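You operate a simulated robot arm through the tools that you are given. There is no shell and no other tool.

You are at the controls of a simulated robot arm. One attempt, no reset.

TASK
Swap the torn pad in bar bore No. 1 for pad No. 3.
Fine: the torn pad goes in the reject tub; fit the new pad home in the freed bore; pads No. 2 and No. 4 stay.

The check looks at the end state, three seconds after you hand in, the way a careful person would. Anything else that was tipped, shoved, dropped, spilled or broken makes it a failure.

THE ROBOT
A 7-joint arm with a two-finger parallel gripper, fixed in place. Base frame: the origin is at the foot of the arm, x ahead of it, y to its left, z up; the work surface is at about z = 0.85. Units: m, degrees, N and s.
With the tool pointing down near the work surface it reaches from about 0.42 to 0.9 m from the base axis. Its first joint turns from -143.0 to 143.0 degrees. Payload 3 kg.
The TCP is the grasp point between the finger pads, 0.03 m short of the fingertips. In the tool frame z runs along the fingers and y along their closing line. Largest opening 0.094 m; finger width 0.028, thickness 0.01; the body of the gripper, 0.05 by 0.096 m, starts 0.055 m behind the TCP.
Orientation is that of the tool frame in the base frame, as a unit quaternion [x, y, z, w]. With the fingers straight down and closing along the base's y, the tool's x points along the base's -x, its y along +y and its z along -z.

THE INTERFACE
- The arm moves only by the tool play_rows. Its argument "rows" is a list of rows, each a list of 6 numbers: the shift along the tool's x, y, z in units of 150 mm (1.0 is 150 mm), then the turn, a rotation vector about the tool's x, y, z in units of 120 degrees (1.0 is 120 degrees). In form: [[dx, dy, dz, wx, wy, wz], ...]. A call has 1 to 20 rows; each row is the pose to reach, as a shift and turn from the pose commanded when the call began, along the tool's axes at that moment. "jaw" is the finger opening in m, from 0 to 0.094, set as the call begins (left out, the last holds). A call with a number of a shift or a turn outside -1 to 1 is refused whole. A row lasts 0.2 s, in which the tool goes at most 0.05 m and 8.6 degrees; a call with a longer step from one row to the next is refused whole, and so is a gripper value outside its range. Where a pose cannot be reached the arm comes as near as it can. A force on the tool above 40 N (or 10 N above the force at the start of the call, whichever is more), or a blocked arm, ends the call early, and 0.2 s more pass. The fingers move at their own pace (about 0.072 m/s each) and stop on an object; they squeeze with about 27 N. The grip force told is the motor's: it shows also when the fingers shut on nothing. Time passes only in rows, and 0.2 s behind the last, so rows that repeat a pose let the fingers close. The reply holds the time, the measured pose of the TCP, the force on the tool along the base axes, the opening and the grip force, in the units named above and with some noise, with the torque about the TCP (base axes, N m) and any sound that the robot's microphone picked up.
- Cameras (640 x 400 px; columns grow to the right, rows downward): "scene" is fixed at [0.0521, -0.4955, 1.6406]; the picture's right is [0.92, -0.39, 0.00], its down [-0.21, -0.49, -0.85] and it looks along [0.33, 0.78, -0.53] (base axes); focal length 320 px, centre (320, 200). "wrist" rides on the gripper at [0.076, 0.014, -0.103] in the tool frame; the picture's right is [-0.18, 0.98, 0.00], its down [-0.75, -0.14, -0.64] and it looks along [-0.63, -0.12, 0.77] (tool axes); focal length 243 px, centre (320, 200). There is no depth. A picture from a camera that has moved, and an enlarged one, comes with that camera's place and axes in the base frame and with its lens. The place of the scene camera against the robot may be out by one fixed shift of up to 0.012 m in any direction.
- snapshot(camera): a new picture of that camera. No time passes.
- enlarge(camera, box): a new picture of the part [left, top, right, bottom] of that camera's present view, enlarged. No time passes.
- job_done(): hands the job in; it is judged then, once.

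Nothing tells you positions but the pictures and the camera data. Unless the task says otherwise, let go and move clear before handing in.

The tools are called after "Request:" as name(argument=value, ...) on one line, values as JSON. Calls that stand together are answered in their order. play_rows: Moves the arm, as the interface text tells. Its arguments: {"type":"object","properties":{"rows":{"type":"array","items":{"type":"array","items":{"type":"number"}}},"jaw":{"type":"number"}},"required":["rows"]} The other tools are called the same way: snapshot (camera) takes a picture; enlarge (camera, box) takes an enlarged picture of a part of a camera's view; job_done () hands the job in.

At the start:

```text
time: 0.0
position: [0.3611, 0.4151, 1.1987]
tool_rot: [0.0, 1.0, 0.0, 0.0]
wrist_force: [0.3, -1.1, -0.2]
moment: [0.0, 0.01, 0.02]
gripper_width: 0.0938
finger_force: 0.1
```

scene: 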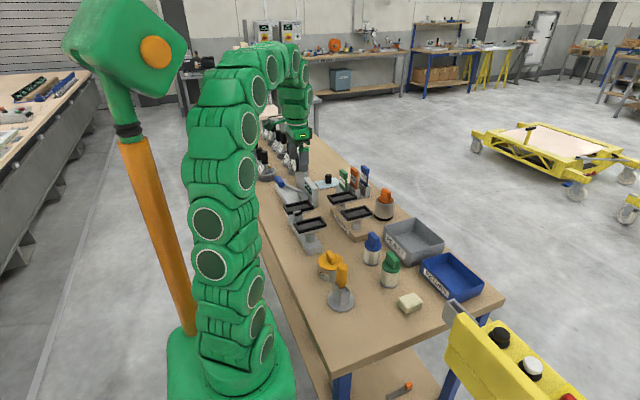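
wrist: 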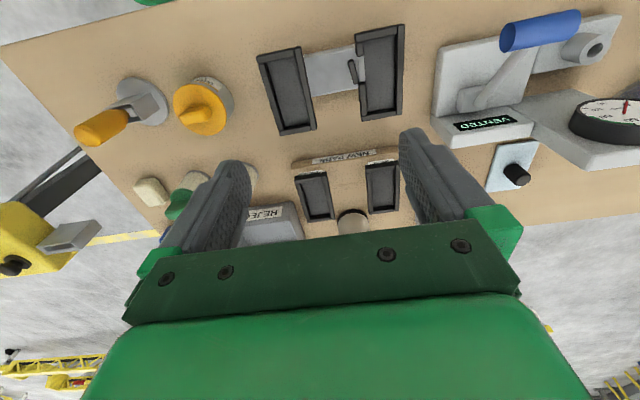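

I see a workbench with several items: gray fixtures with black pads, valves, tubs, and a gauge. I'll take closer pictures before moving anything.

Request:
enlarge(camera="scene", box=[240, 120, 400, 220])

Request:
enlarge(camera="scene", box=[270, 170, 430, 270])

Request:
enlarge(camera="scene", box=[350, 200, 510, 300])

Request:
enlarge(camera="wrist", box=[240, 0, 440, 125])

Request:
enlarge(camera="wrist", box=[240, 120, 440, 245])

Request:
enlarge(camera="wrist", box=[420, 0, 640, 220])

```text
4.00 times, centred on (320, 170) of scene
camera zoom: at [0.0521, -0.4955, 1.6406], right [0.92, -0.39, 0.0], down [-0.21, -0.49, -0.85], along [0.33, 0.78, -0.53], focal length 1278 px, centre (320, 320)
```

zoom: 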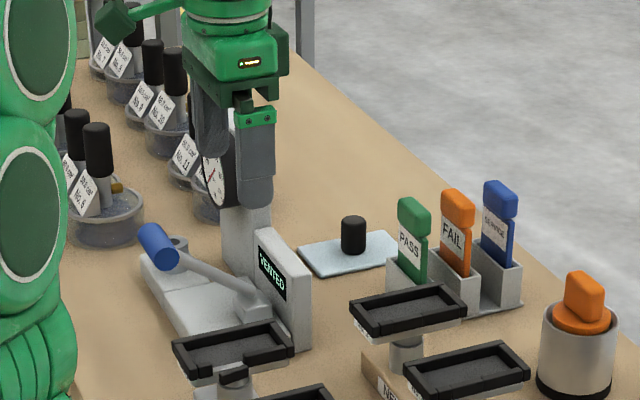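

```text
4.00 times, centred on (350, 220) of scene
camera zoom: at [0.0521, -0.4955, 1.6406], right [0.92, -0.39, 0.0], down [-0.21, -0.49, -0.85], along [0.33, 0.78, -0.53], focal length 1278 px, centre (200, 120)
```

zoom: 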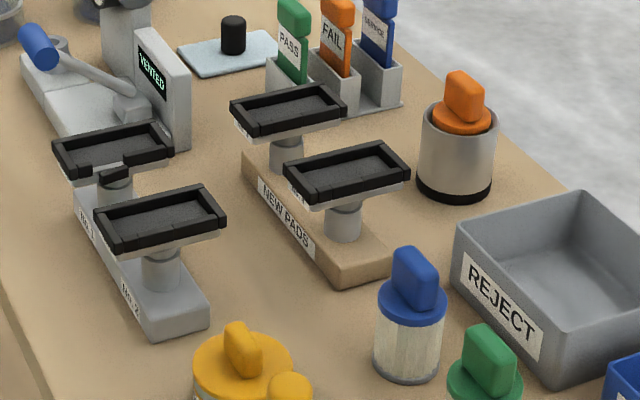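

```text
4.00 times, centred on (430, 250) of scene
camera zoom: at [0.0521, -0.4955, 1.6406], right [0.92, -0.39, 0.0], down [-0.21, -0.49, -0.85], along [0.33, 0.78, -0.53], focal length 1278 px, centre (-120, 0)
```

zoom: 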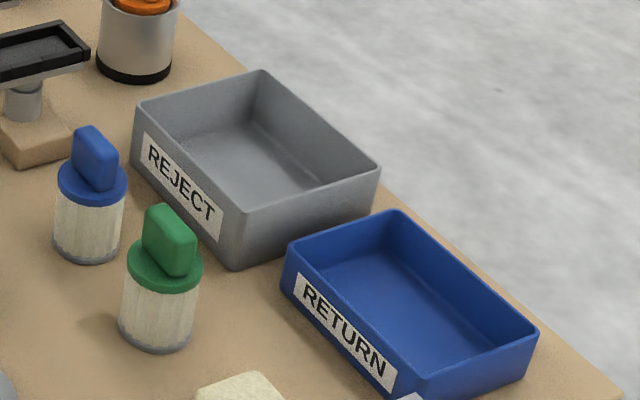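

```text
3.20 times, centred on (340, 62) of wrist
camera zoom: at [0.2854, 0.4297, 1.3017], right [0.18, 0.98, 0.0], down [0.75, -0.14, 0.64], along [0.63, -0.12, -0.77], focal length 776 px, centre (256, 640)
```

zoom: 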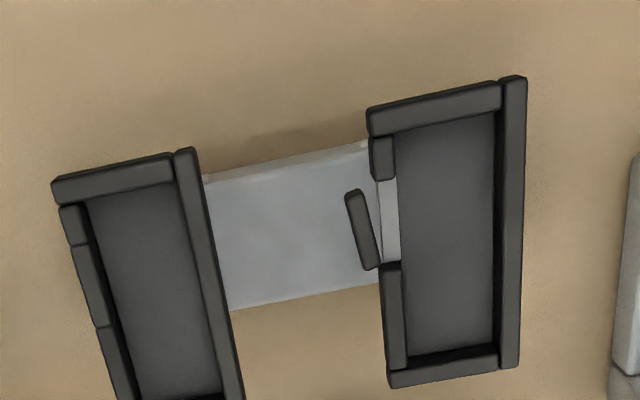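

```text
3.20 times, centred on (340, 182) of wrist
camera zoom: at [0.2854, 0.4297, 1.3017], right [0.18, 0.98, 0.0], down [0.75, -0.14, 0.64], along [0.63, -0.12, -0.77], focal length 776 px, centre (256, 256)
```

zoom: 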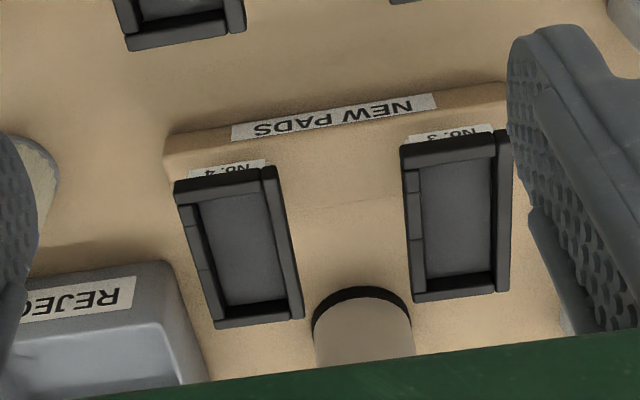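

```text
1.82 times, centred on (530, 110) of wrist
camera zoom: at [0.2854, 0.4297, 1.3017], right [0.18, 0.98, 0.0], down [0.75, -0.14, 0.64], along [0.63, -0.12, -0.77], focal length 441 px, centre (-62, 364)
```

zoom: 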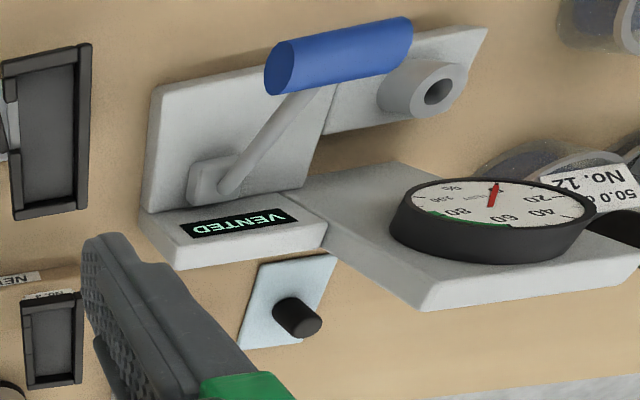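

The grey bar (bores No. 1 and No. 2) is near (0.37, 0.37–0.49), and the new pads No. 3 and No. 4 are on the tan block near x≈0.58. The torn lip is on the bar's pad nearer the lever, and the vacuum display reads VENTED. I'll drop partway over the bar for a closer look.

Request:
play_rows(rows=[[0.05, 0.1, 0.15, 0, 0, 0], [0.1, 0.2, 0.3, 0, 0, 0], [0.15, 0.3, 0.45, 0, 0, 0], [0.2, 0.4, 0.6, 0, 0, 0], [0.2, 0.4, 0.6, 0, 0, 0]], jaw=0.09)

Request:
snapshot(camera="wrist")

Request:
snapshot(camera="scene")

```text
time: 1.2
position: [0.3321, 0.4754, 1.1088]
tool_rot: [0.0, 1.0, 0.0, 0.0]
wrist_force: [0.0, 0.1, 0.1]
moment: [-0.04, 0.03, -0.02]
gripper_width: 0.0901
finger_force: 0.1
```

```text
taken
camera wrist: at [0.2567, 0.4905, 1.212], right [0.18, 0.98, 0.0], down [0.75, -0.14, 0.64], along [0.63, -0.12, -0.77], focal length 243 px, centre (320, 200)
```

wrist: 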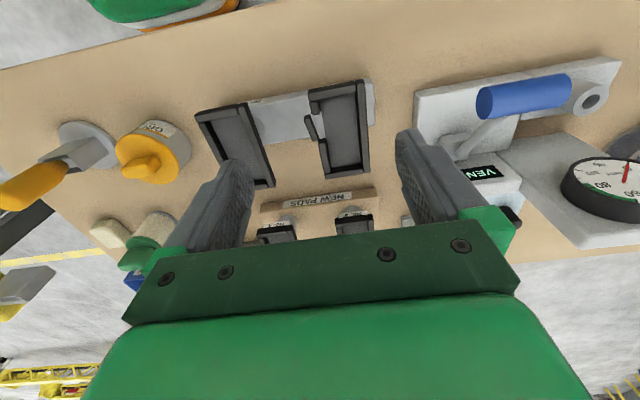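

```text
taken
```

scene: 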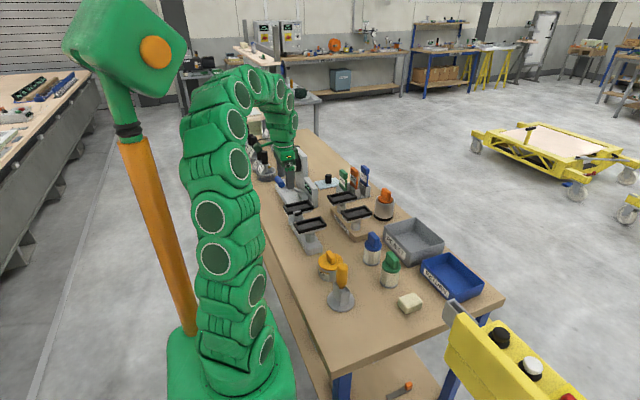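

Pad No. 1 shows a torn flap on its right-hand (−y) side. I'll enlarge to measure its shape and yaw.

Request:
enlarge(camera="wrist", box=[180, 70, 400, 200])

Request:
enlarge(camera="scene", box=[270, 185, 350, 255])

Request:
enlarge(camera="scene", box=[320, 160, 400, 230])

```text
2.91 times, centred on (290, 135) of wrist
camera zoom: at [0.2567, 0.4905, 1.212], right [0.18, 0.98, 0.0], down [0.75, -0.14, 0.64], along [0.63, -0.12, -0.77], focal length 706 px, centre (407, 389)
```

zoom: 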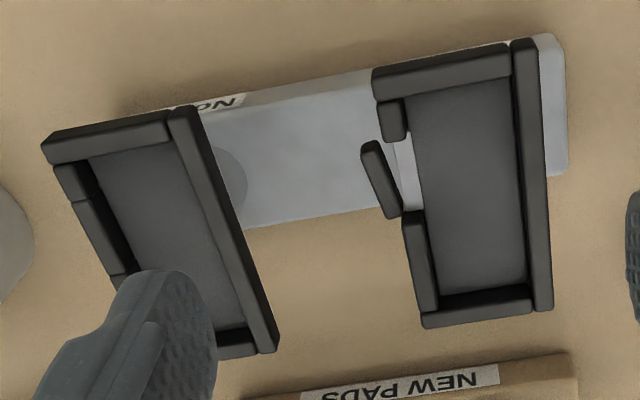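

```text
5.71 times, centred on (310, 220) of scene
camera zoom: at [0.0521, -0.4955, 1.6406], right [0.92, -0.39, 0.0], down [-0.21, -0.49, -0.85], along [0.33, 0.78, -0.53], focal length 1826 px, centre (377, 86)
```

zoom: 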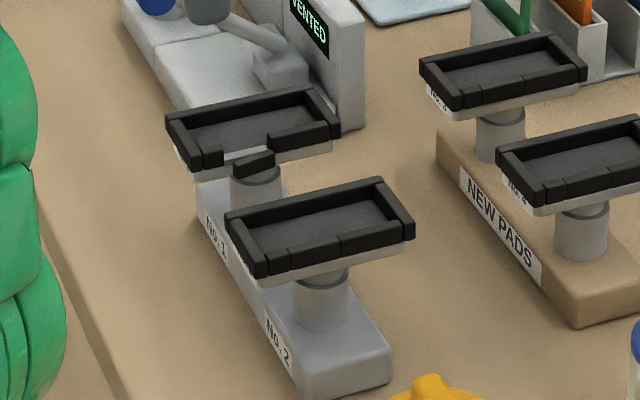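

```text
5.71 times, centred on (360, 195) of scene
camera zoom: at [0.0521, -0.4955, 1.6406], right [0.92, -0.39, 0.0], down [-0.21, -0.49, -0.85], along [0.33, 0.78, -0.53], focal length 1826 px, centre (91, 229)
```

zoom: 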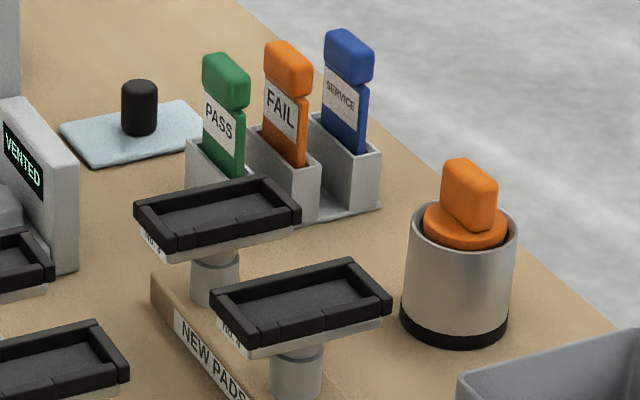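

The torn pad's lip top is at about z=0.957, spanning x 0.324–0.433 and y 0.466–0.522, with its flap sticking out on the −y side at x≈0.353–0.381. I'll hover over the pad's +x part, clear of the flap, and look before descending.

Request:
play_rows(rows=[[-0.12, 0.032, 0.13, 0, 0, 0], [-0.24, 0.064, 0.26, 0, 0, 0], [-0.36, 0.096, 0.39, 0, 0, 0], [-0.46, 0.127, 0.52, 0, 0, 0], [-0.46, 0.127, 0.52, 0, 0, 0]], jaw=0.084)

Request:
snapshot(camera="wrist")

Request:
enlarge(camera="scene", box=[260, 150, 360, 250])

```text
time: 2.4
position: [0.4002, 0.4915, 1.0313]
tool_rot: [0.0, 1.0, 0.0, 0.0]
wrist_force: [-0.1, 1.1, -0.5]
moment: [-0.03, -0.01, 0.03]
gripper_width: 0.0841
finger_force: 0.0
```

```text
taken
camera wrist: at [0.3247, 0.5065, 1.1344], right [0.18, 0.98, 0.0], down [0.75, -0.14, 0.64], along [0.63, -0.12, -0.77], focal length 243 px, centre (320, 200)
```

wrist: 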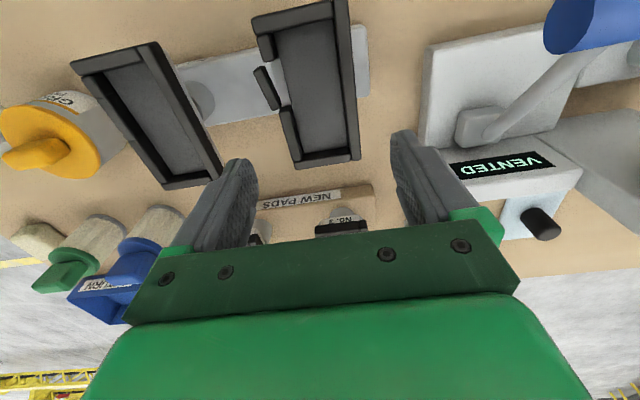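

```text
4.00 times, centred on (310, 200) of scene
camera zoom: at [0.0521, -0.4955, 1.6406], right [0.92, -0.39, 0.0], down [-0.21, -0.49, -0.85], along [0.33, 0.78, -0.53], focal length 1278 px, centre (360, 200)
```

zoom: 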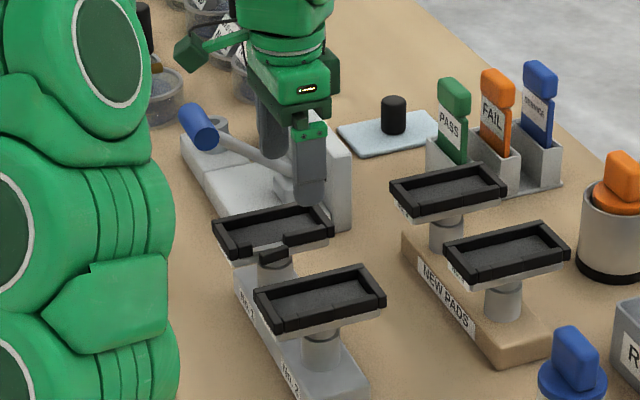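

Request:
enlarge(camera="wrist", box=[200, 0, 420, 220])

Request:
enlarge(camera="scene", box=[305, 195, 350, 225])

```text
1.82 times, centred on (310, 110) of wrist
camera zoom: at [0.3247, 0.5065, 1.1344], right [0.18, 0.98, 0.0], down [0.75, -0.14, 0.64], along [0.63, -0.12, -0.77], focal length 441 px, centre (338, 364)
```

zoom: 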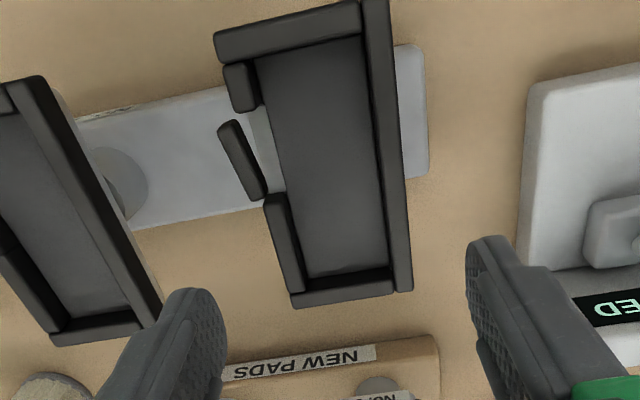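

```text
13.33 times, centred on (328, 210) of scene
camera zoom: at [0.0521, -0.4955, 1.6406], right [0.92, -0.39, 0.0], down [-0.21, -0.49, -0.85], along [0.33, 0.78, -0.53], focal length 4260 px, centre (220, 67)
```

zoom: 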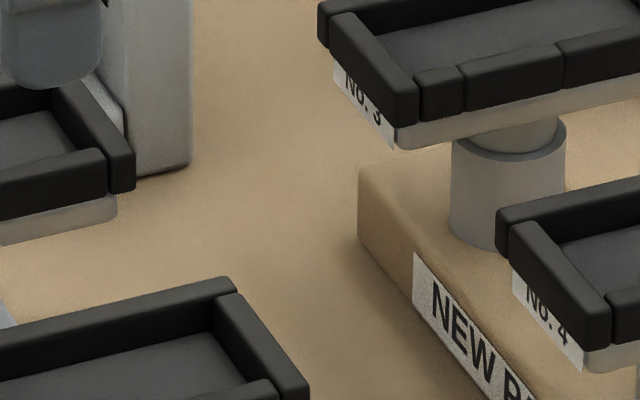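

The flap ends at x≈0.383, so fingers centred at x≈0.402 clear it by about 5 mm. Descending to plate height (TCP z≈0.938) with the jaws open.

Request:
play_rows(rows=[[-0.01, 0.01, 0.12, 0, 0, 0], [-0.01, 0.01, 0.24, 0, 0, 0], [-0.01, 0.01, 0.36, 0, 0, 0], [-0.01, 0.01, 0.48, 0, 0, 0], [-0.01, 0.01, 0.56, 0, 0, 0], [-0.01, 0.01, 0.61, 0, 0, 0], [-0.01, 0.01, 0.61, 0, 0, 0]], jaw=0.084)

Request:
snapshot(camera="wrist")

Request:
enlarge(camera="scene", box=[280, 170, 360, 240])

```text
time: 4.0
position: [0.4022, 0.495, 0.9399]
tool_rot: [0.0, 1.0, 0.0, 0.0]
wrist_force: [0.8, 0.3, -0.3]
moment: [-0.02, 0.0, 0.0]
gripper_width: 0.0838
finger_force: 0.0
```

```text
taken
camera wrist: at [0.3262, 0.5097, 1.0421], right [0.18, 0.98, 0.0], down [0.75, -0.14, 0.64], along [0.63, -0.12, -0.77], focal length 243 px, centre (320, 200)
```

wrist: 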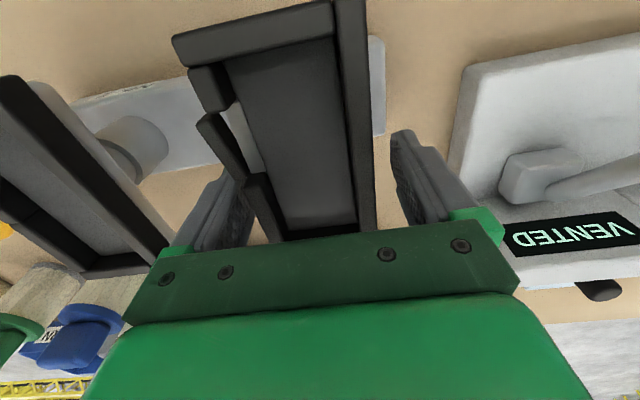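

```text
5.71 times, centred on (320, 205) of scene
camera zoom: at [0.0521, -0.4955, 1.6406], right [0.92, -0.39, 0.0], down [-0.21, -0.49, -0.85], along [0.33, 0.78, -0.53], focal length 1826 px, centre (320, 171)
```

zoom: 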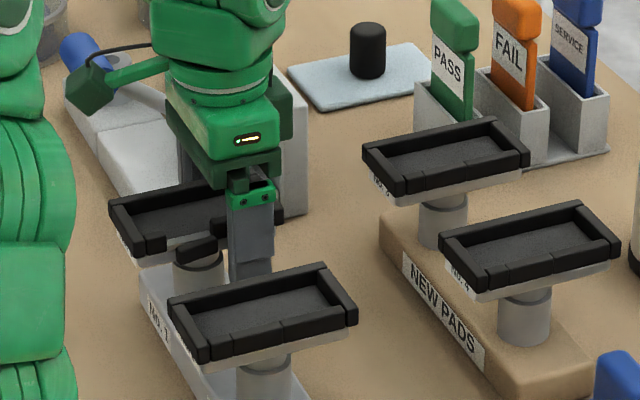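

The fingers straddle the torn pad with the flap just outside their edge. Closing the jaws now.

Request:
play_rows(rows=[[0, 0, 0, 0, 0, 0], [0, 0, 0, 0, 0, 0], [0, 0, 0, 0, 0, 0], [0, 0, 0, 0, 0, 0], [0, 0, 0, 0, 0, 0]], jaw=0.03)

Request:
snapshot(camera="wrist")

```text
time: 5.2
position: [0.4005, 0.4946, 0.9403]
tool_rot: [0.0, 1.0, 0.0, 0.0]
wrist_force: [0.1, -4.1, 0.1]
moment: [-0.1, -0.02, 0.11]
gripper_width: 0.0623
finger_force: 26.9
```

```text
taken
camera wrist: at [0.3262, 0.5096, 1.0422], right [0.18, 0.98, 0.0], down [0.75, -0.14, 0.64], along [0.63, -0.12, -0.77], focal length 243 px, centre (320, 200)
```

wrist: 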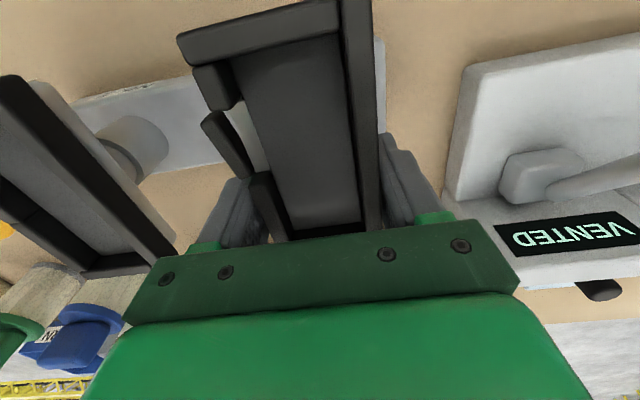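

Gripped at 0.062 m with a small −4 N sideways load, so the tool sits slightly to +y of the pad's axis. I'll ease 1.5 mm toward −y and start a slow lift.

Request:
play_rows(rows=[[0, -0.005, 0, 0, 0, 0], [0, -0.01, 0, 0, 0, 0], [0, -0.01, 0, 0, 0, 0]])

```text
time: 6.0
position: [0.401, 0.4937, 0.9387]
tool_rot: [0.0, 1.0, 0.0, 0.0]
wrist_force: [-2.0, 2.1, 7.0]
moment: [0.12, 0.21, -0.06]
gripper_width: 0.0621
finger_force: 27.1
```

Request:
play_rows(rows=[[0, 0, -0.03, 0, 0, 0], [0, 0, -0.06, 0, 0, 0], [0, 0, -0.09, 0, 0, 0], [0, 0, -0.12, 0, 0, 0], [0, 0, -0.12, 0, 0, 0]])

Request:
snapshot(camera="wrist")

Request:
enlarge(camera="scene", box=[280, 170, 360, 240])

```text
time: 7.2
position: [0.4019, 0.4949, 0.9576]
tool_rot: [0.0, 1.0, -0.001, 0.0]
wrist_force: [-0.8, -2.4, -1.3]
moment: [-0.12, -0.03, 0.06]
gripper_width: 0.062
finger_force: 26.7
```

```text
taken
camera wrist: at [0.3266, 0.5095, 1.0609], right [0.18, 0.98, 0.0], down [0.75, -0.14, 0.64], along [0.63, -0.12, -0.77], focal length 243 px, centre (320, 200)
```

wrist: 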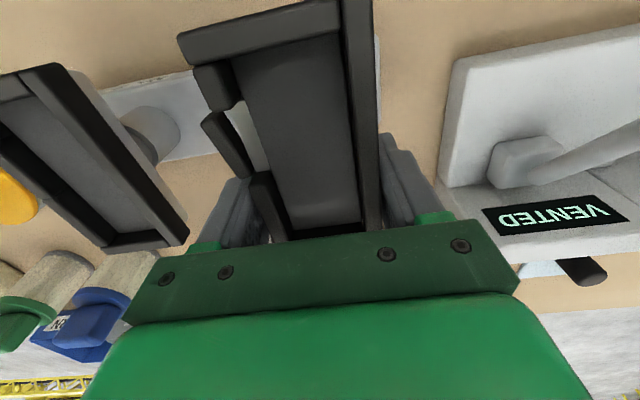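

```text
5.71 times, centred on (320, 205) of scene
camera zoom: at [0.0521, -0.4955, 1.6406], right [0.92, -0.39, 0.0], down [-0.21, -0.49, -0.85], along [0.33, 0.78, -0.53], focal length 1826 px, centre (320, 171)
```

zoom: 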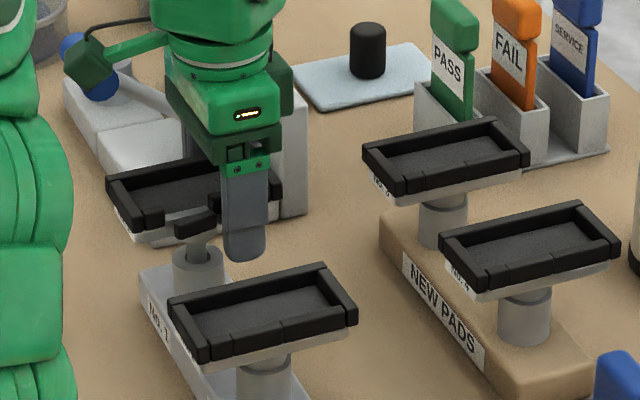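

The pad is rising cleanly, and a narrower stem is coming out of the boss. I'll keep lifting straight up until the stem is free.

Request:
play_rows(rows=[[0, 0, -0.05, 0, 0, 0], [0, 0, -0.1, 0, 0, 0], [0, 0, -0.15, 0, 0, 0], [0, 0, -0.2, 0, 0, 0], [0, 0, -0.25, 0, 0, 0], [0, 0, -0.3, 0, 0, 0], [0, 0, -0.35, 0, 0, 0], [0, 0, -0.4, 0, 0, 0], [0, 0, -0.4, 0, 0, 0]])

Request:
enlarge(camera="scene", box=[280, 150, 360, 220])

Request:
snapshot(camera="wrist")

```text
time: 9.2
position: [0.4014, 0.4934, 1.017]
tool_rot: [0.0, 1.0, 0.0, 0.0]
wrist_force: [-0.2, -0.4, -2.4]
moment: [0.0, -0.05, -0.03]
gripper_width: 0.0622
finger_force: 27.3
```

```text
5.71 times, centred on (320, 185) of scene
camera zoom: at [0.0521, -0.4955, 1.6406], right [0.92, -0.39, 0.0], down [-0.21, -0.49, -0.85], along [0.33, 0.78, -0.53], focal length 1826 px, centre (320, 286)
```

zoom: 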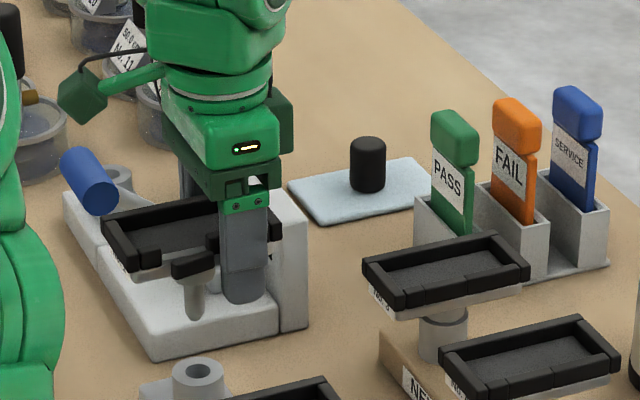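

```text
taken
camera wrist: at [0.3267, 0.5085, 1.1192], right [0.18, 0.98, 0.0], down [0.75, -0.14, 0.64], along [0.63, -0.12, -0.77], focal length 243 px, centre (320, 200)
```

wrist: 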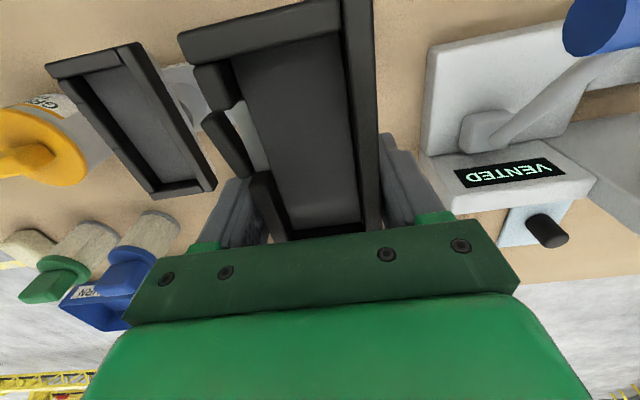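

The torn pad is free; its stem ends about 0.052 m below the TCP, and the emptied bore is visible at about (0.378, 0.494) with its top at z≈0.923. I'll raise it further and carry it toward the reject tub near (0.73, 0.23).

Request:
play_rows(rows=[[0, 0, -0.15, 0, 0, 0], [0, 0, -0.3, 0, 0, 0], [0, 0, -0.45, 0, 0, 0], [0, 0, -0.6, 0, 0, 0], [-0.12, -0.1, -0.62, 0, 0, 0], [-0.27, -0.23, -0.62, 0, 0, 0], [-0.42, -0.36, -0.62, 0, 0, 0], [-0.57, -0.49, -0.62, 0, 0, 0], [-0.72, -0.62, -0.62, 0, 0, 0], [-0.82, -0.7, -0.62, 0, 0, 0], [-0.86, -0.73, -0.62, 0, 0, 0], [-0.86, -0.73, -0.62, 0, 0, 0]])

Request:
snapshot(camera="wrist")

Request:
snapshot(camera="scene")

```text
time: 11.8
position: [0.5311, 0.3828, 1.1105]
tool_rot: [0.0, 1.0, 0.001, 0.0]
wrist_force: [0.1, -0.4, -2.0]
moment: [-0.03, -0.06, 0.03]
gripper_width: 0.0623
finger_force: 26.7
```

```text
taken
camera wrist: at [0.4552, 0.3984, 1.2136], right [0.18, 0.98, 0.0], down [0.75, -0.14, 0.64], along [0.63, -0.12, -0.77], focal length 243 px, centre (320, 200)
```

wrist: 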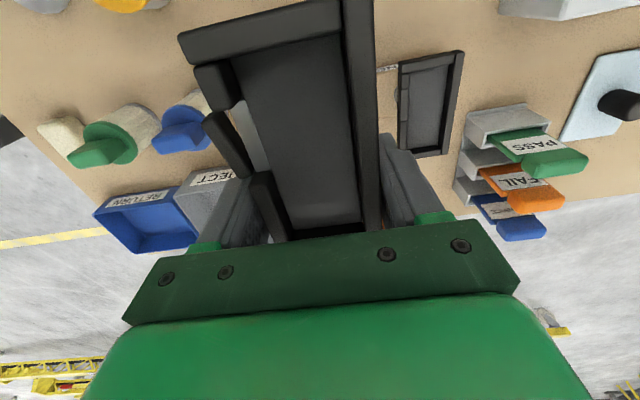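

```text
taken
```

scene: 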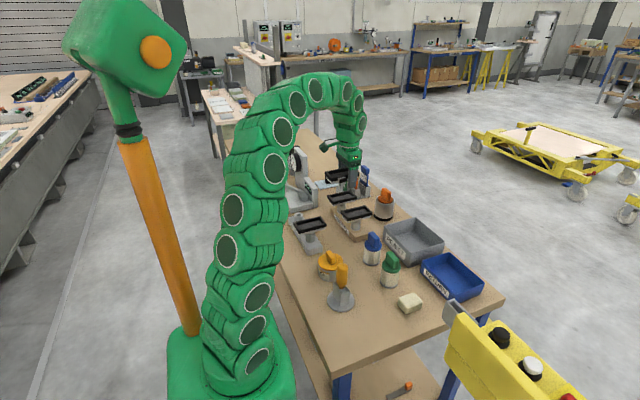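

Pad No. 1 is held firmly at 1.11 m over the new-pad block. I'll continue toward the tub.

Request:
play_rows(rows=[[-0.12, -0.1, 0, 0, 0, 0], [-0.27, -0.23, 0, 0, 0, 0], [-0.42, -0.36, 0, 0, 0, 0], [-0.57, -0.49, 0, 0, 0, 0], [-0.72, -0.62, 0, 0, 0, 0], [-0.85, -0.74, 0, 0, 0, 0], [-0.92, -0.8, 0, 0, 0, 0], [-0.95, -0.82, 0, 0, 0, 0], [-0.95, -0.82, 0, 0, 0, 0]])

Request:
snapshot(camera="wrist")

Request:
enlarge(camera="scene", box=[340, 140, 480, 300])

```text
time: 13.8
position: [0.6739, 0.2615, 1.1097]
tool_rot: [-0.002, 1.0, 0.0, 0.0]
wrist_force: [-0.4, 0.1, -1.7]
moment: [0.0, -0.06, -0.05]
gripper_width: 0.0622
finger_force: 27.0
```

```text
taken
camera wrist: at [0.5981, 0.2757, 1.213], right [0.18, 0.98, 0.0], down [0.75, -0.14, 0.64], along [0.63, -0.12, -0.77], focal length 243 px, centre (320, 200)
```

wrist: 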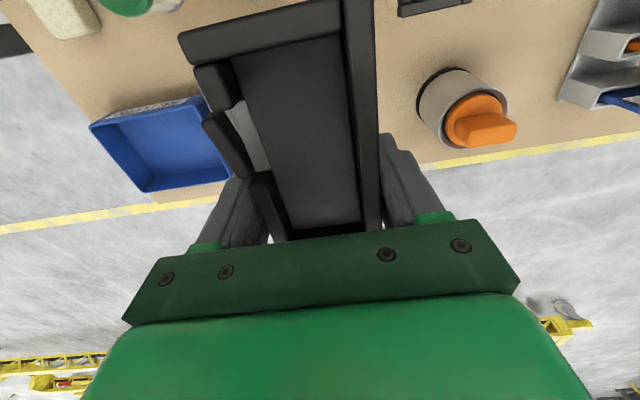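

```text
2.50 times, centred on (410, 220) of scene
camera zoom: at [0.0521, -0.4955, 1.6406], right [0.92, -0.39, 0.0], down [-0.21, -0.49, -0.85], along [0.33, 0.78, -0.53], focal length 799 px, centre (95, 150)
```

zoom: 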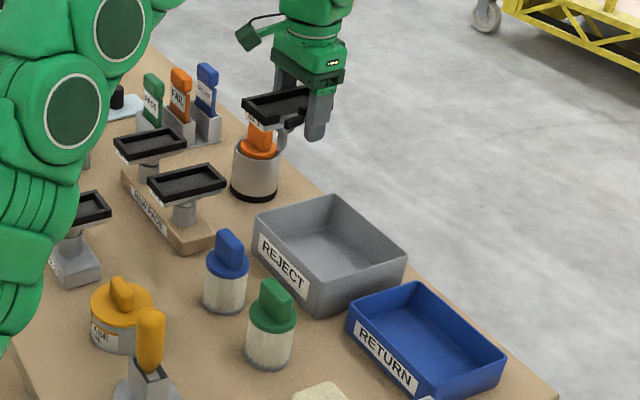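

The pad is held just −x/+y of the tub, which I take to span about x 0.65–0.80, y 0.145–0.31. Moving the pad over its centre and checking alignment at a safe height.

Request:
play_rows(rows=[[-0.15, -0.06, 0, 0, 0, 0], [-0.3, -0.13, 0, 0, 0, 0], [-0.45, -0.2, 0, 0, 0, 0], [-0.507, -0.223, 0, 0, 0, 0], [-0.507, -0.223, 0.15, 0, 0, 0], [-0.507, -0.223, 0.3, 0, 0, 0], [-0.507, -0.223, 0.3, 0, 0, 0]])

Request:
snapshot(camera="wrist")

Request:
enlarge(camera="scene", box=[360, 170, 480, 290])

```text
time: 15.4
position: [0.7498, 0.228, 1.065]
tool_rot: [0.0, 1.0, 0.0, 0.0]
wrist_force: [1.5, 0.5, -2.2]
moment: [0.0, -0.09, 0.0]
gripper_width: 0.062
finger_force: 26.5
```

```text
taken
camera wrist: at [0.6745, 0.2433, 1.1682], right [0.18, 0.98, 0.0], down [0.75, -0.14, 0.64], along [0.63, -0.12, -0.77], focal length 243 px, centre (320, 200)
```

wrist: 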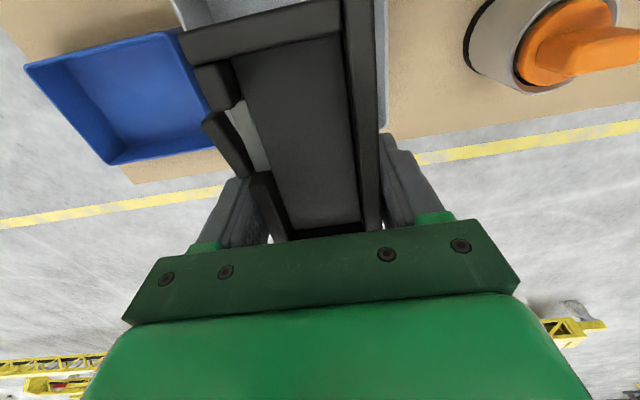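

```text
3.33 times, centred on (420, 230) of scene
camera zoom: at [0.0521, -0.4955, 1.6406], right [0.92, -0.39, 0.0], down [-0.21, -0.49, -0.85], along [0.33, 0.78, -0.53], focal length 1065 px, centre (-13, 100)
```

zoom: 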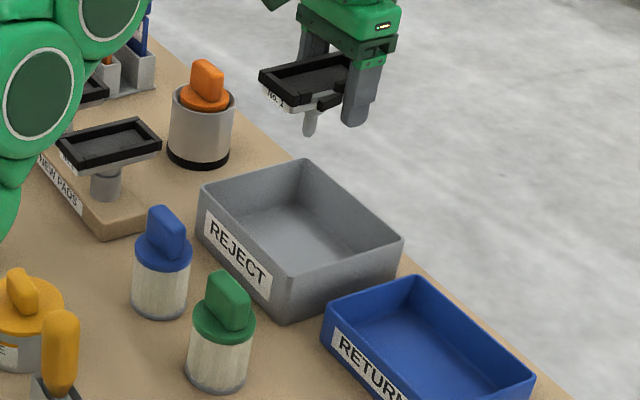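

Request:
enlarge(camera="wrist", box=[340, 0, 460, 160])

Request:
enlarge(camera="wrist", box=[150, 0, 300, 100])

```text
2.50 times, centred on (400, 80) of wrist
camera zoom: at [0.6745, 0.2433, 1.1682], right [0.18, 0.98, 0.0], down [0.75, -0.14, 0.64], along [0.63, -0.12, -0.77], focal length 606 px, centre (120, 500)
```

zoom: 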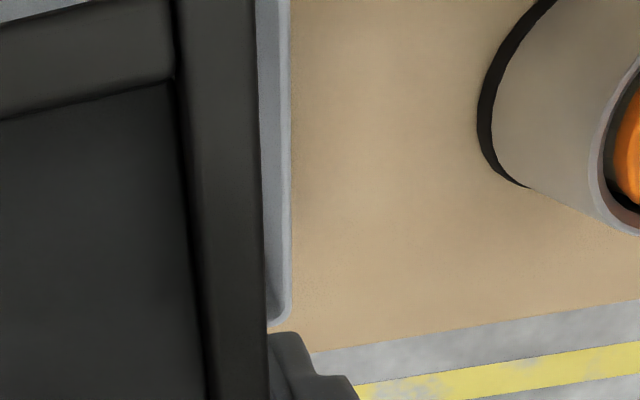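

```text
4.00 times, centred on (225, 50) of wrist
camera zoom: at [0.6745, 0.2433, 1.1682], right [0.18, 0.98, 0.0], down [0.75, -0.14, 0.64], along [0.63, -0.12, -0.77], focal length 970 px, centre (700, 800)
```

zoom: 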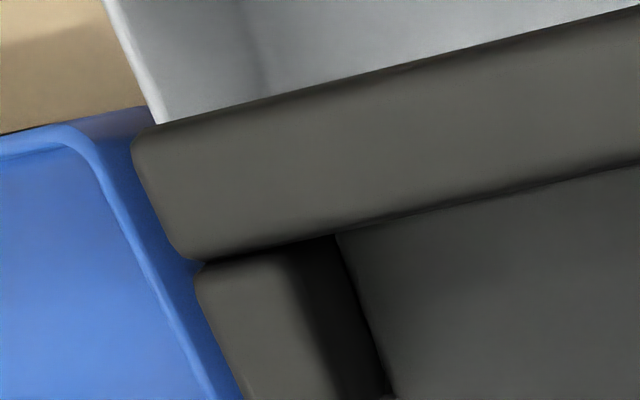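

The wrist view puts the tub at about x 0.637–0.790, y 0.130–0.294 with the rim at z≈0.925. I'll shift about 13 mm and 16 mm to centre the pad, then lower it into the tub.

Request:
play_rows(rows=[[0.05, -0.06, 0, 0, 0, 0], [0.09, -0.107, 0, 0, 0, 0], [0.09, -0.107, 0.15, 0, 0, 0], [0.09, -0.107, 0.3, 0, 0, 0], [0.09, -0.107, 0.4, 0, 0, 0], [0.09, -0.107, 0.4, 0, 0, 0]])

Request:
snapshot(camera="wrist")

Request:
enlarge(camera="scene", box=[360, 170, 480, 290])

```text
time: 16.8
position: [0.7367, 0.2111, 1.0051]
tool_rot: [0.0, 1.0, 0.0, 0.0]
wrist_force: [0.7, 0.7, -3.4]
moment: [0.0, -0.05, 0.0]
gripper_width: 0.0624
finger_force: 27.2
```

```text
taken
camera wrist: at [0.6603, 0.2261, 1.1073], right [0.18, 0.98, 0.0], down [0.75, -0.14, 0.64], along [0.63, -0.12, -0.77], focal length 243 px, centre (320, 200)
```

wrist: 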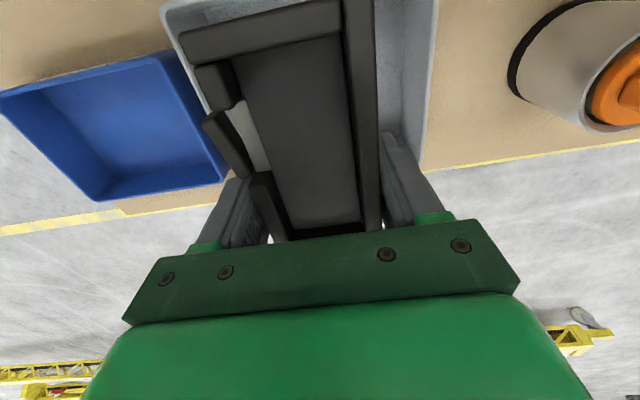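

```text
3.33 times, centred on (420, 230) of scene
camera zoom: at [0.0521, -0.4955, 1.6406], right [0.92, -0.39, 0.0], down [-0.21, -0.49, -0.85], along [0.33, 0.78, -0.53], focal length 1065 px, centre (-13, 100)
```

zoom: 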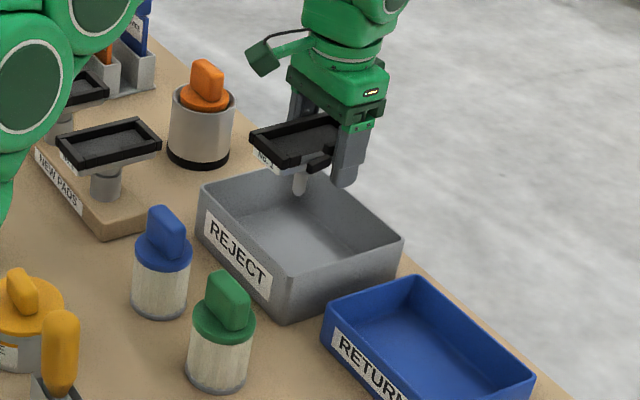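

The pad is centred over the tub (rim about x 0.645–0.787, y 0.133–0.294). Lowering it in until the stem is just above the floor.

Request:
play_rows(rows=[[0, 0.01, 0.12, 0, 0, 0], [0, 0.01, 0.24, 0, 0, 0], [0, 0.01, 0.36, 0, 0, 0], [0, 0.01, 0.46, 0, 0, 0], [0, 0.01, 0.52, 0, 0, 0], [0, 0.01, 0.55, 0, 0, 0], [0, 0.01, 0.55, 0, 0, 0]])

Request:
snapshot(camera="wrist")

Request:
enlarge(camera="scene", box=[360, 170, 480, 290])

```text
time: 18.4
position: [0.7357, 0.2112, 0.9235]
tool_rot: [0.0, 1.0, 0.0, 0.001]
wrist_force: [-0.8, 0.4, -1.9]
moment: [0.03, -0.02, 0.01]
gripper_width: 0.0623
finger_force: 27.1
```

```text
taken
camera wrist: at [0.6599, 0.2282, 1.0252], right [0.18, 0.98, 0.0], down [0.75, -0.14, 0.64], along [0.63, -0.12, -0.77], focal length 243 px, centre (320, 200)
```

wrist: 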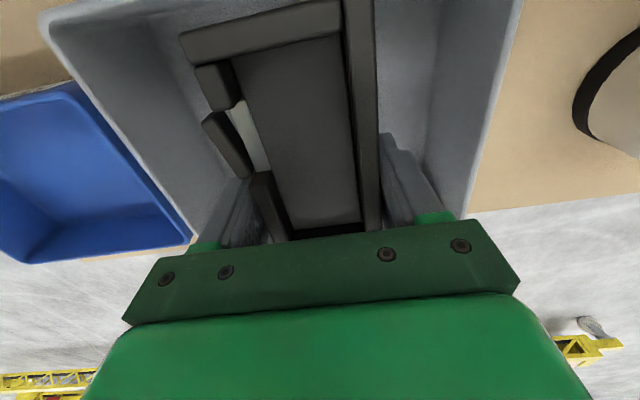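

```text
3.33 times, centred on (420, 230) of scene
camera zoom: at [0.0521, -0.4955, 1.6406], right [0.92, -0.39, 0.0], down [-0.21, -0.49, -0.85], along [0.33, 0.78, -0.53], focal length 1065 px, centre (-13, 100)
```

zoom: 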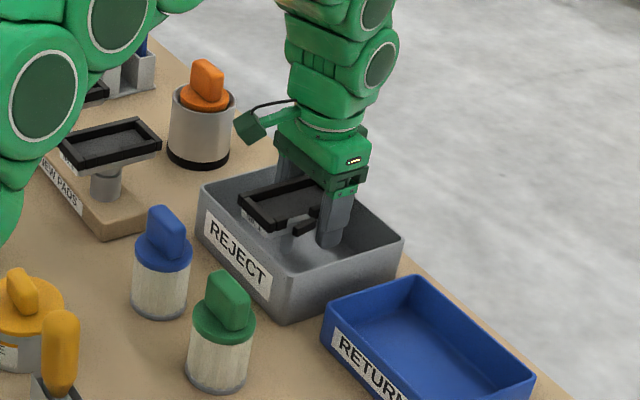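

The pad is inside the tub with margin on all sides. I'll lower it a few more millimetres and open the jaws.

Request:
play_rows(rows=[[0, 0, 0.02, 0, 0, 0], [0, 0, 0.04, 0, 0, 0], [0, 0, 0.06, 0, 0, 0], [0, 0, 0.06, 0, 0, 0]])

Request:
play_rows(rows=[[0, 0, 0, 0, 0, 0], [0, 0, 0, 0, 0, 0], [0, 0, 0, 0, 0, 0], [0, 0, 0, 0, 0, 0]], jaw=0.09)

Request:
snapshot(camera="wrist")

Request:
enlarge(camera="scene", box=[360, 170, 480, 290])

```text
time: 19.4
position: [0.7348, 0.2127, 0.914]
tool_rot: [0.0, 1.0, 0.0, 0.001]
wrist_force: [-3.9, -2.9, 23.4]
moment: [-0.13, 0.78, 0.06]
gripper_width: 0.0622
finger_force: 27.0
```

```text
time: 20.4
position: [0.7352, 0.2121, 0.9136]
tool_rot: [-0.001, 1.0, 0.0, 0.0]
wrist_force: [0.2, 0.3, 0.1]
moment: [-0.02, -0.01, -0.01]
gripper_width: 0.0901
finger_force: 0.1
```

```text
taken
camera wrist: at [0.6598, 0.2281, 1.0157], right [0.18, 0.98, 0.0], down [0.75, -0.14, 0.64], along [0.63, -0.12, -0.77], focal length 243 px, centre (320, 200)
```

wrist: 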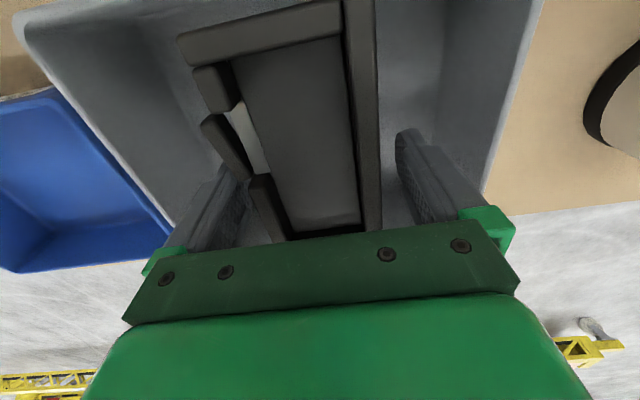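

```text
3.33 times, centred on (420, 230) of scene
camera zoom: at [0.0521, -0.4955, 1.6406], right [0.92, -0.39, 0.0], down [-0.21, -0.49, -0.85], along [0.33, 0.78, -0.53], focal length 1065 px, centre (-13, 100)
```

zoom: 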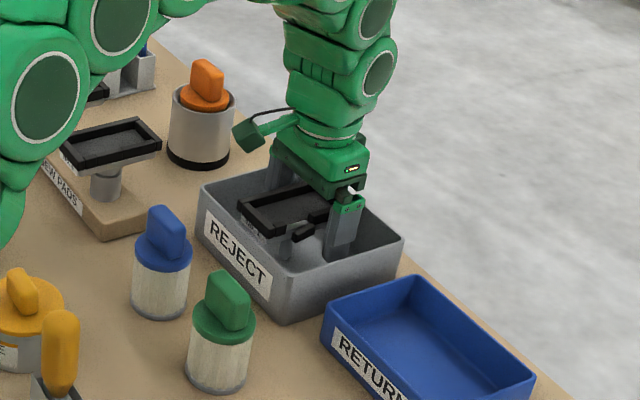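

The pad stands in the tub and the fingers are off it. Raising straight up.

Request:
play_rows(rows=[[0, 0, -0.06, 0, 0, 0], [0, 0, -0.15, 0, 0, 0], [0, 0, -0.3, 0, 0, 0], [0, 0, -0.5, 0, 0, 0], [0, 0, -0.7, 0, 0, 0], [0, 0, -0.9, 0, 0, 0], [0, 0, -1.0, 0, 0, 0], [0, 0, -1.0, 0, 0, 0]])

Request:
snapshot(camera="wrist")

Request:
enlarge(camera="scene", box=[360, 170, 480, 290])

```text
time: 22.2
position: [0.7363, 0.2133, 1.0642]
tool_rot: [0.0, 1.0, 0.0, 0.0]
wrist_force: [-0.3, -0.8, 0.1]
moment: [0.02, 0.01, 0.02]
gripper_width: 0.0899
finger_force: 0.2
```

```text
taken
camera wrist: at [0.6603, 0.2282, 1.1661], right [0.18, 0.98, 0.0], down [0.75, -0.14, 0.64], along [0.63, -0.12, -0.77], focal length 243 px, centre (320, 200)
```

wrist: 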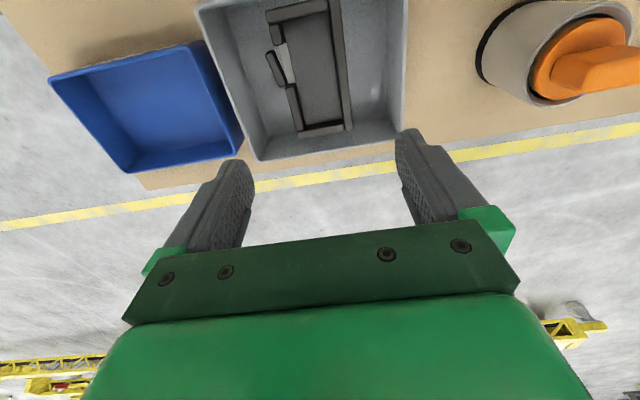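

```text
3.33 times, centred on (420, 230) of scene
camera zoom: at [0.0521, -0.4955, 1.6406], right [0.92, -0.39, 0.0], down [-0.21, -0.49, -0.85], along [0.33, 0.78, -0.53], focal length 1065 px, centre (-13, 100)
```

zoom: 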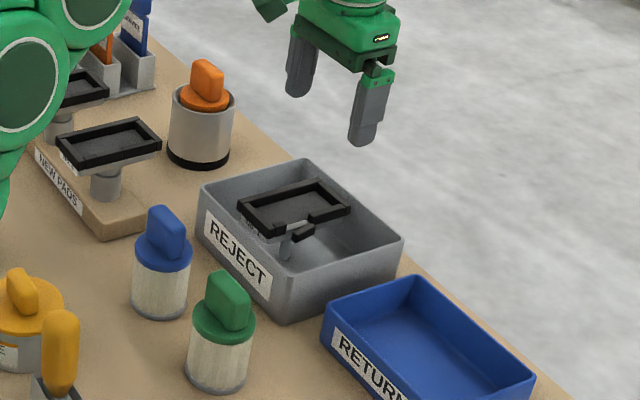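

The torn pad is resting in the reject tub. Now I'll travel back toward pad No. 3 at a safe height.

Request:
play_rows(rows=[[0, 0, -0.15, 0, 0, 0], [0.05, 0.1, -0.3, 0, 0, 0], [0.17, 0.25, -0.3, 0, 0, 0], [0.29, 0.42, -0.3, 0, 0, 0], [0.41, 0.59, -0.3, 0, 0, 0], [0.53, 0.76, -0.3, 0, 0, 0], [0.62, 0.9, -0.3, 0, 0, 0], [0.62, 0.9, -0.3, 0, 0, 0]])

Request:
play_rows(rows=[[0.12, 0.15, 0, 0, 0, 0], [0.26, 0.32, 0, 0, 0, 0], [0.4, 0.49, 0, 0, 0, 0], [0.54, 0.66, 0, 0, 0, 0], [0.68, 0.83, 0, 0, 0, 0], [0.75, 0.93, 0, 0, 0, 0], [0.75, 0.93, 0, 0, 0, 0]])

Request:
snapshot(camera="wrist")

Request:
snapshot(camera="scene")

```text
time: 24.0
position: [0.6428, 0.3472, 1.1102]
tool_rot: [0.001, 1.0, 0.0, 0.0]
wrist_force: [-0.1, 0.3, -0.4]
moment: [0.0, -0.03, -0.01]
gripper_width: 0.0903
finger_force: 0.0
```

```text
time: 25.6
position: [0.5298, 0.4874, 1.1087]
tool_rot: [0.0, 1.0, 0.0, 0.0]
wrist_force: [0.2, 0.0, -0.9]
moment: [-0.01, -0.01, 0.03]
gripper_width: 0.0899
finger_force: 0.1
```

```text
taken
camera wrist: at [0.4541, 0.5022, 1.2118], right [0.18, 0.98, 0.0], down [0.75, -0.14, 0.64], along [0.63, -0.12, -0.77], focal length 243 px, centre (320, 200)
```

wrist: 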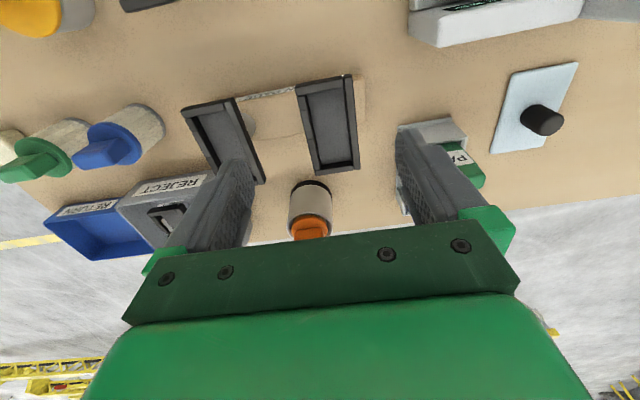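

```text
taken
```

scene: 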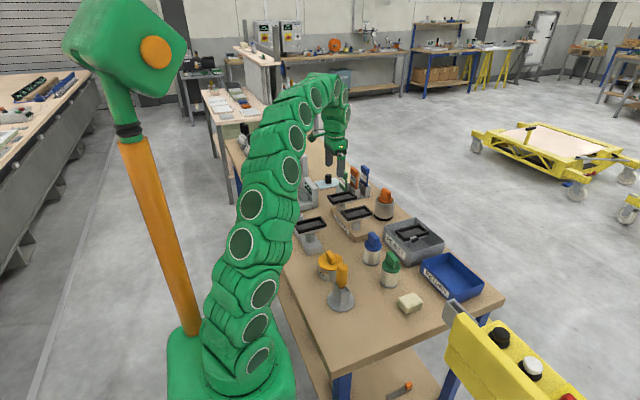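

Request:
enlarge(camera="wrist", box=[230, 60, 390, 180])

Request:
enlarge(camera="wrist", box=[390, 100, 550, 220])

Request:
enlarge(camera="scene", box=[310, 160, 400, 240])

```text
3.33 times, centred on (310, 120) of wrist
camera zoom: at [0.4541, 0.5022, 1.2118], right [0.18, 0.98, 0.0], down [0.75, -0.14, 0.64], along [0.63, -0.12, -0.77], focal length 809 px, centre (353, 467)
```

zoom: 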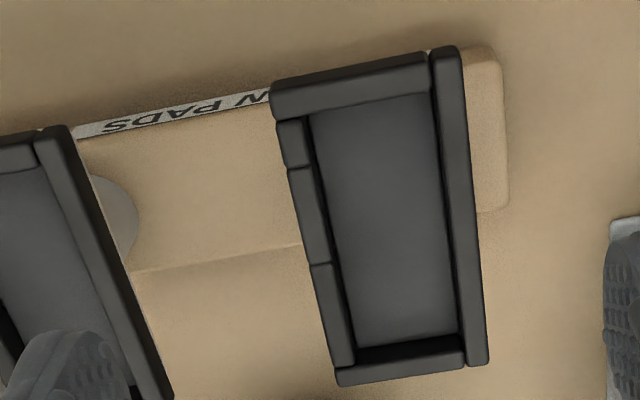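

```text
3.33 times, centred on (470, 160) of wrist
camera zoom: at [0.4541, 0.5022, 1.2118], right [0.18, 0.98, 0.0], down [0.75, -0.14, 0.64], along [0.63, -0.12, -0.77], focal length 809 px, centre (-180, 333)
```

zoom: 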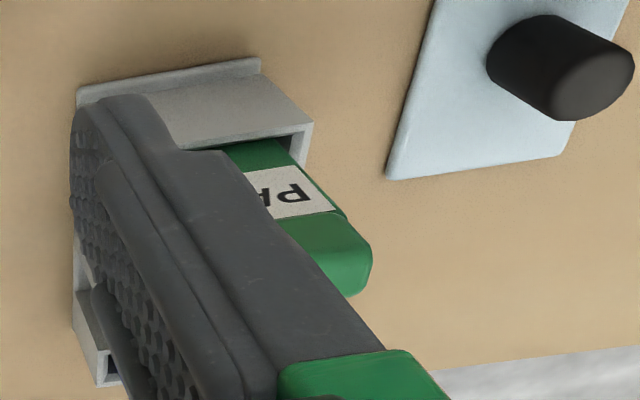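

```text
5.00 times, centred on (355, 200) of scene
camera zoom: at [0.0521, -0.4955, 1.6406], right [0.92, -0.39, 0.0], down [-0.21, -0.49, -0.85], along [0.33, 0.78, -0.53], focal length 1598 px, centre (145, 200)
```

zoom: 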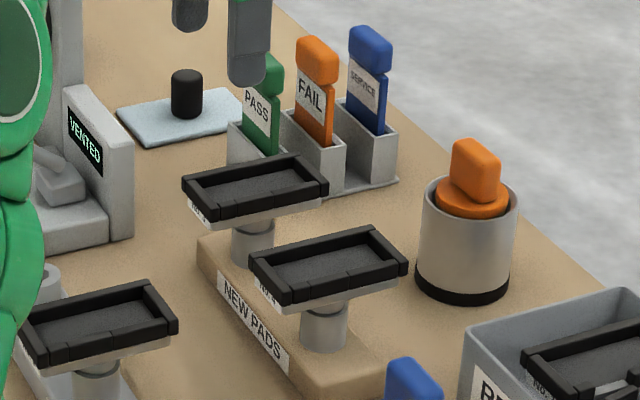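

Pad No. 3 measures x 0.515–0.623, y 0.4655–0.5225, top at z≈0.957, with no yaw, so its centre is about (0.569, 0.494). I'll align above its centre at 1.03 m and re-check.

Request:
play_rows(rows=[[-0.1, 0.02, 0, 0, 0, 0], [-0.2, 0.043, 0, 0, 0, 0], [-0.26, 0.043, 0.12, 0, 0, 0], [-0.26, 0.043, 0.26, 0, 0, 0], [-0.26, 0.043, 0.4, 0, 0, 0], [-0.26, 0.043, 0.5, 0, 0, 0], [-0.26, 0.043, 0.5, 0, 0, 0]], jaw=0.084)

Request:
snapshot(camera="wrist")

Request:
enlarge(camera="scene", box=[310, 140, 400, 220])

```text
time: 27.2
position: [0.5681, 0.4936, 1.0324]
tool_rot: [0.0, 1.0, 0.0, 0.0]
wrist_force: [-0.9, 0.1, 0.5]
moment: [0.01, 0.02, 0.01]
gripper_width: 0.0842
finger_force: 0.1
```

```text
taken
camera wrist: at [0.4925, 0.5083, 1.1352], right [0.18, 0.98, 0.0], down [0.75, -0.14, 0.64], along [0.63, -0.12, -0.77], focal length 243 px, centre (320, 200)
```

wrist: 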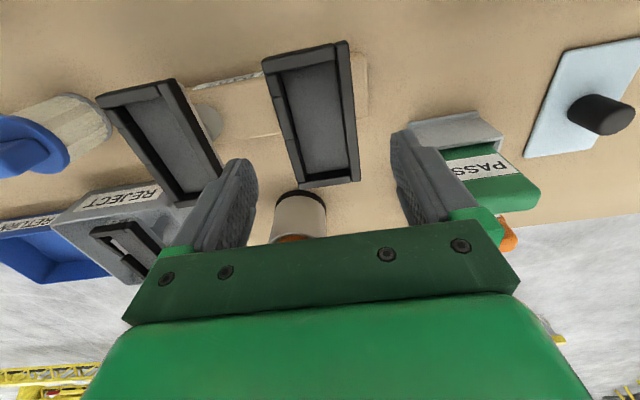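

```text
5.00 times, centred on (355, 180) of scene
camera zoom: at [0.0521, -0.4955, 1.6406], right [0.92, -0.39, 0.0], down [-0.21, -0.49, -0.85], along [0.33, 0.78, -0.53], focal length 1598 px, centre (145, 300)
```

zoom: 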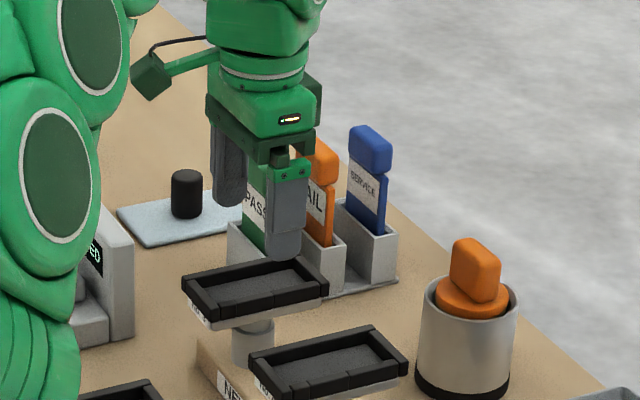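

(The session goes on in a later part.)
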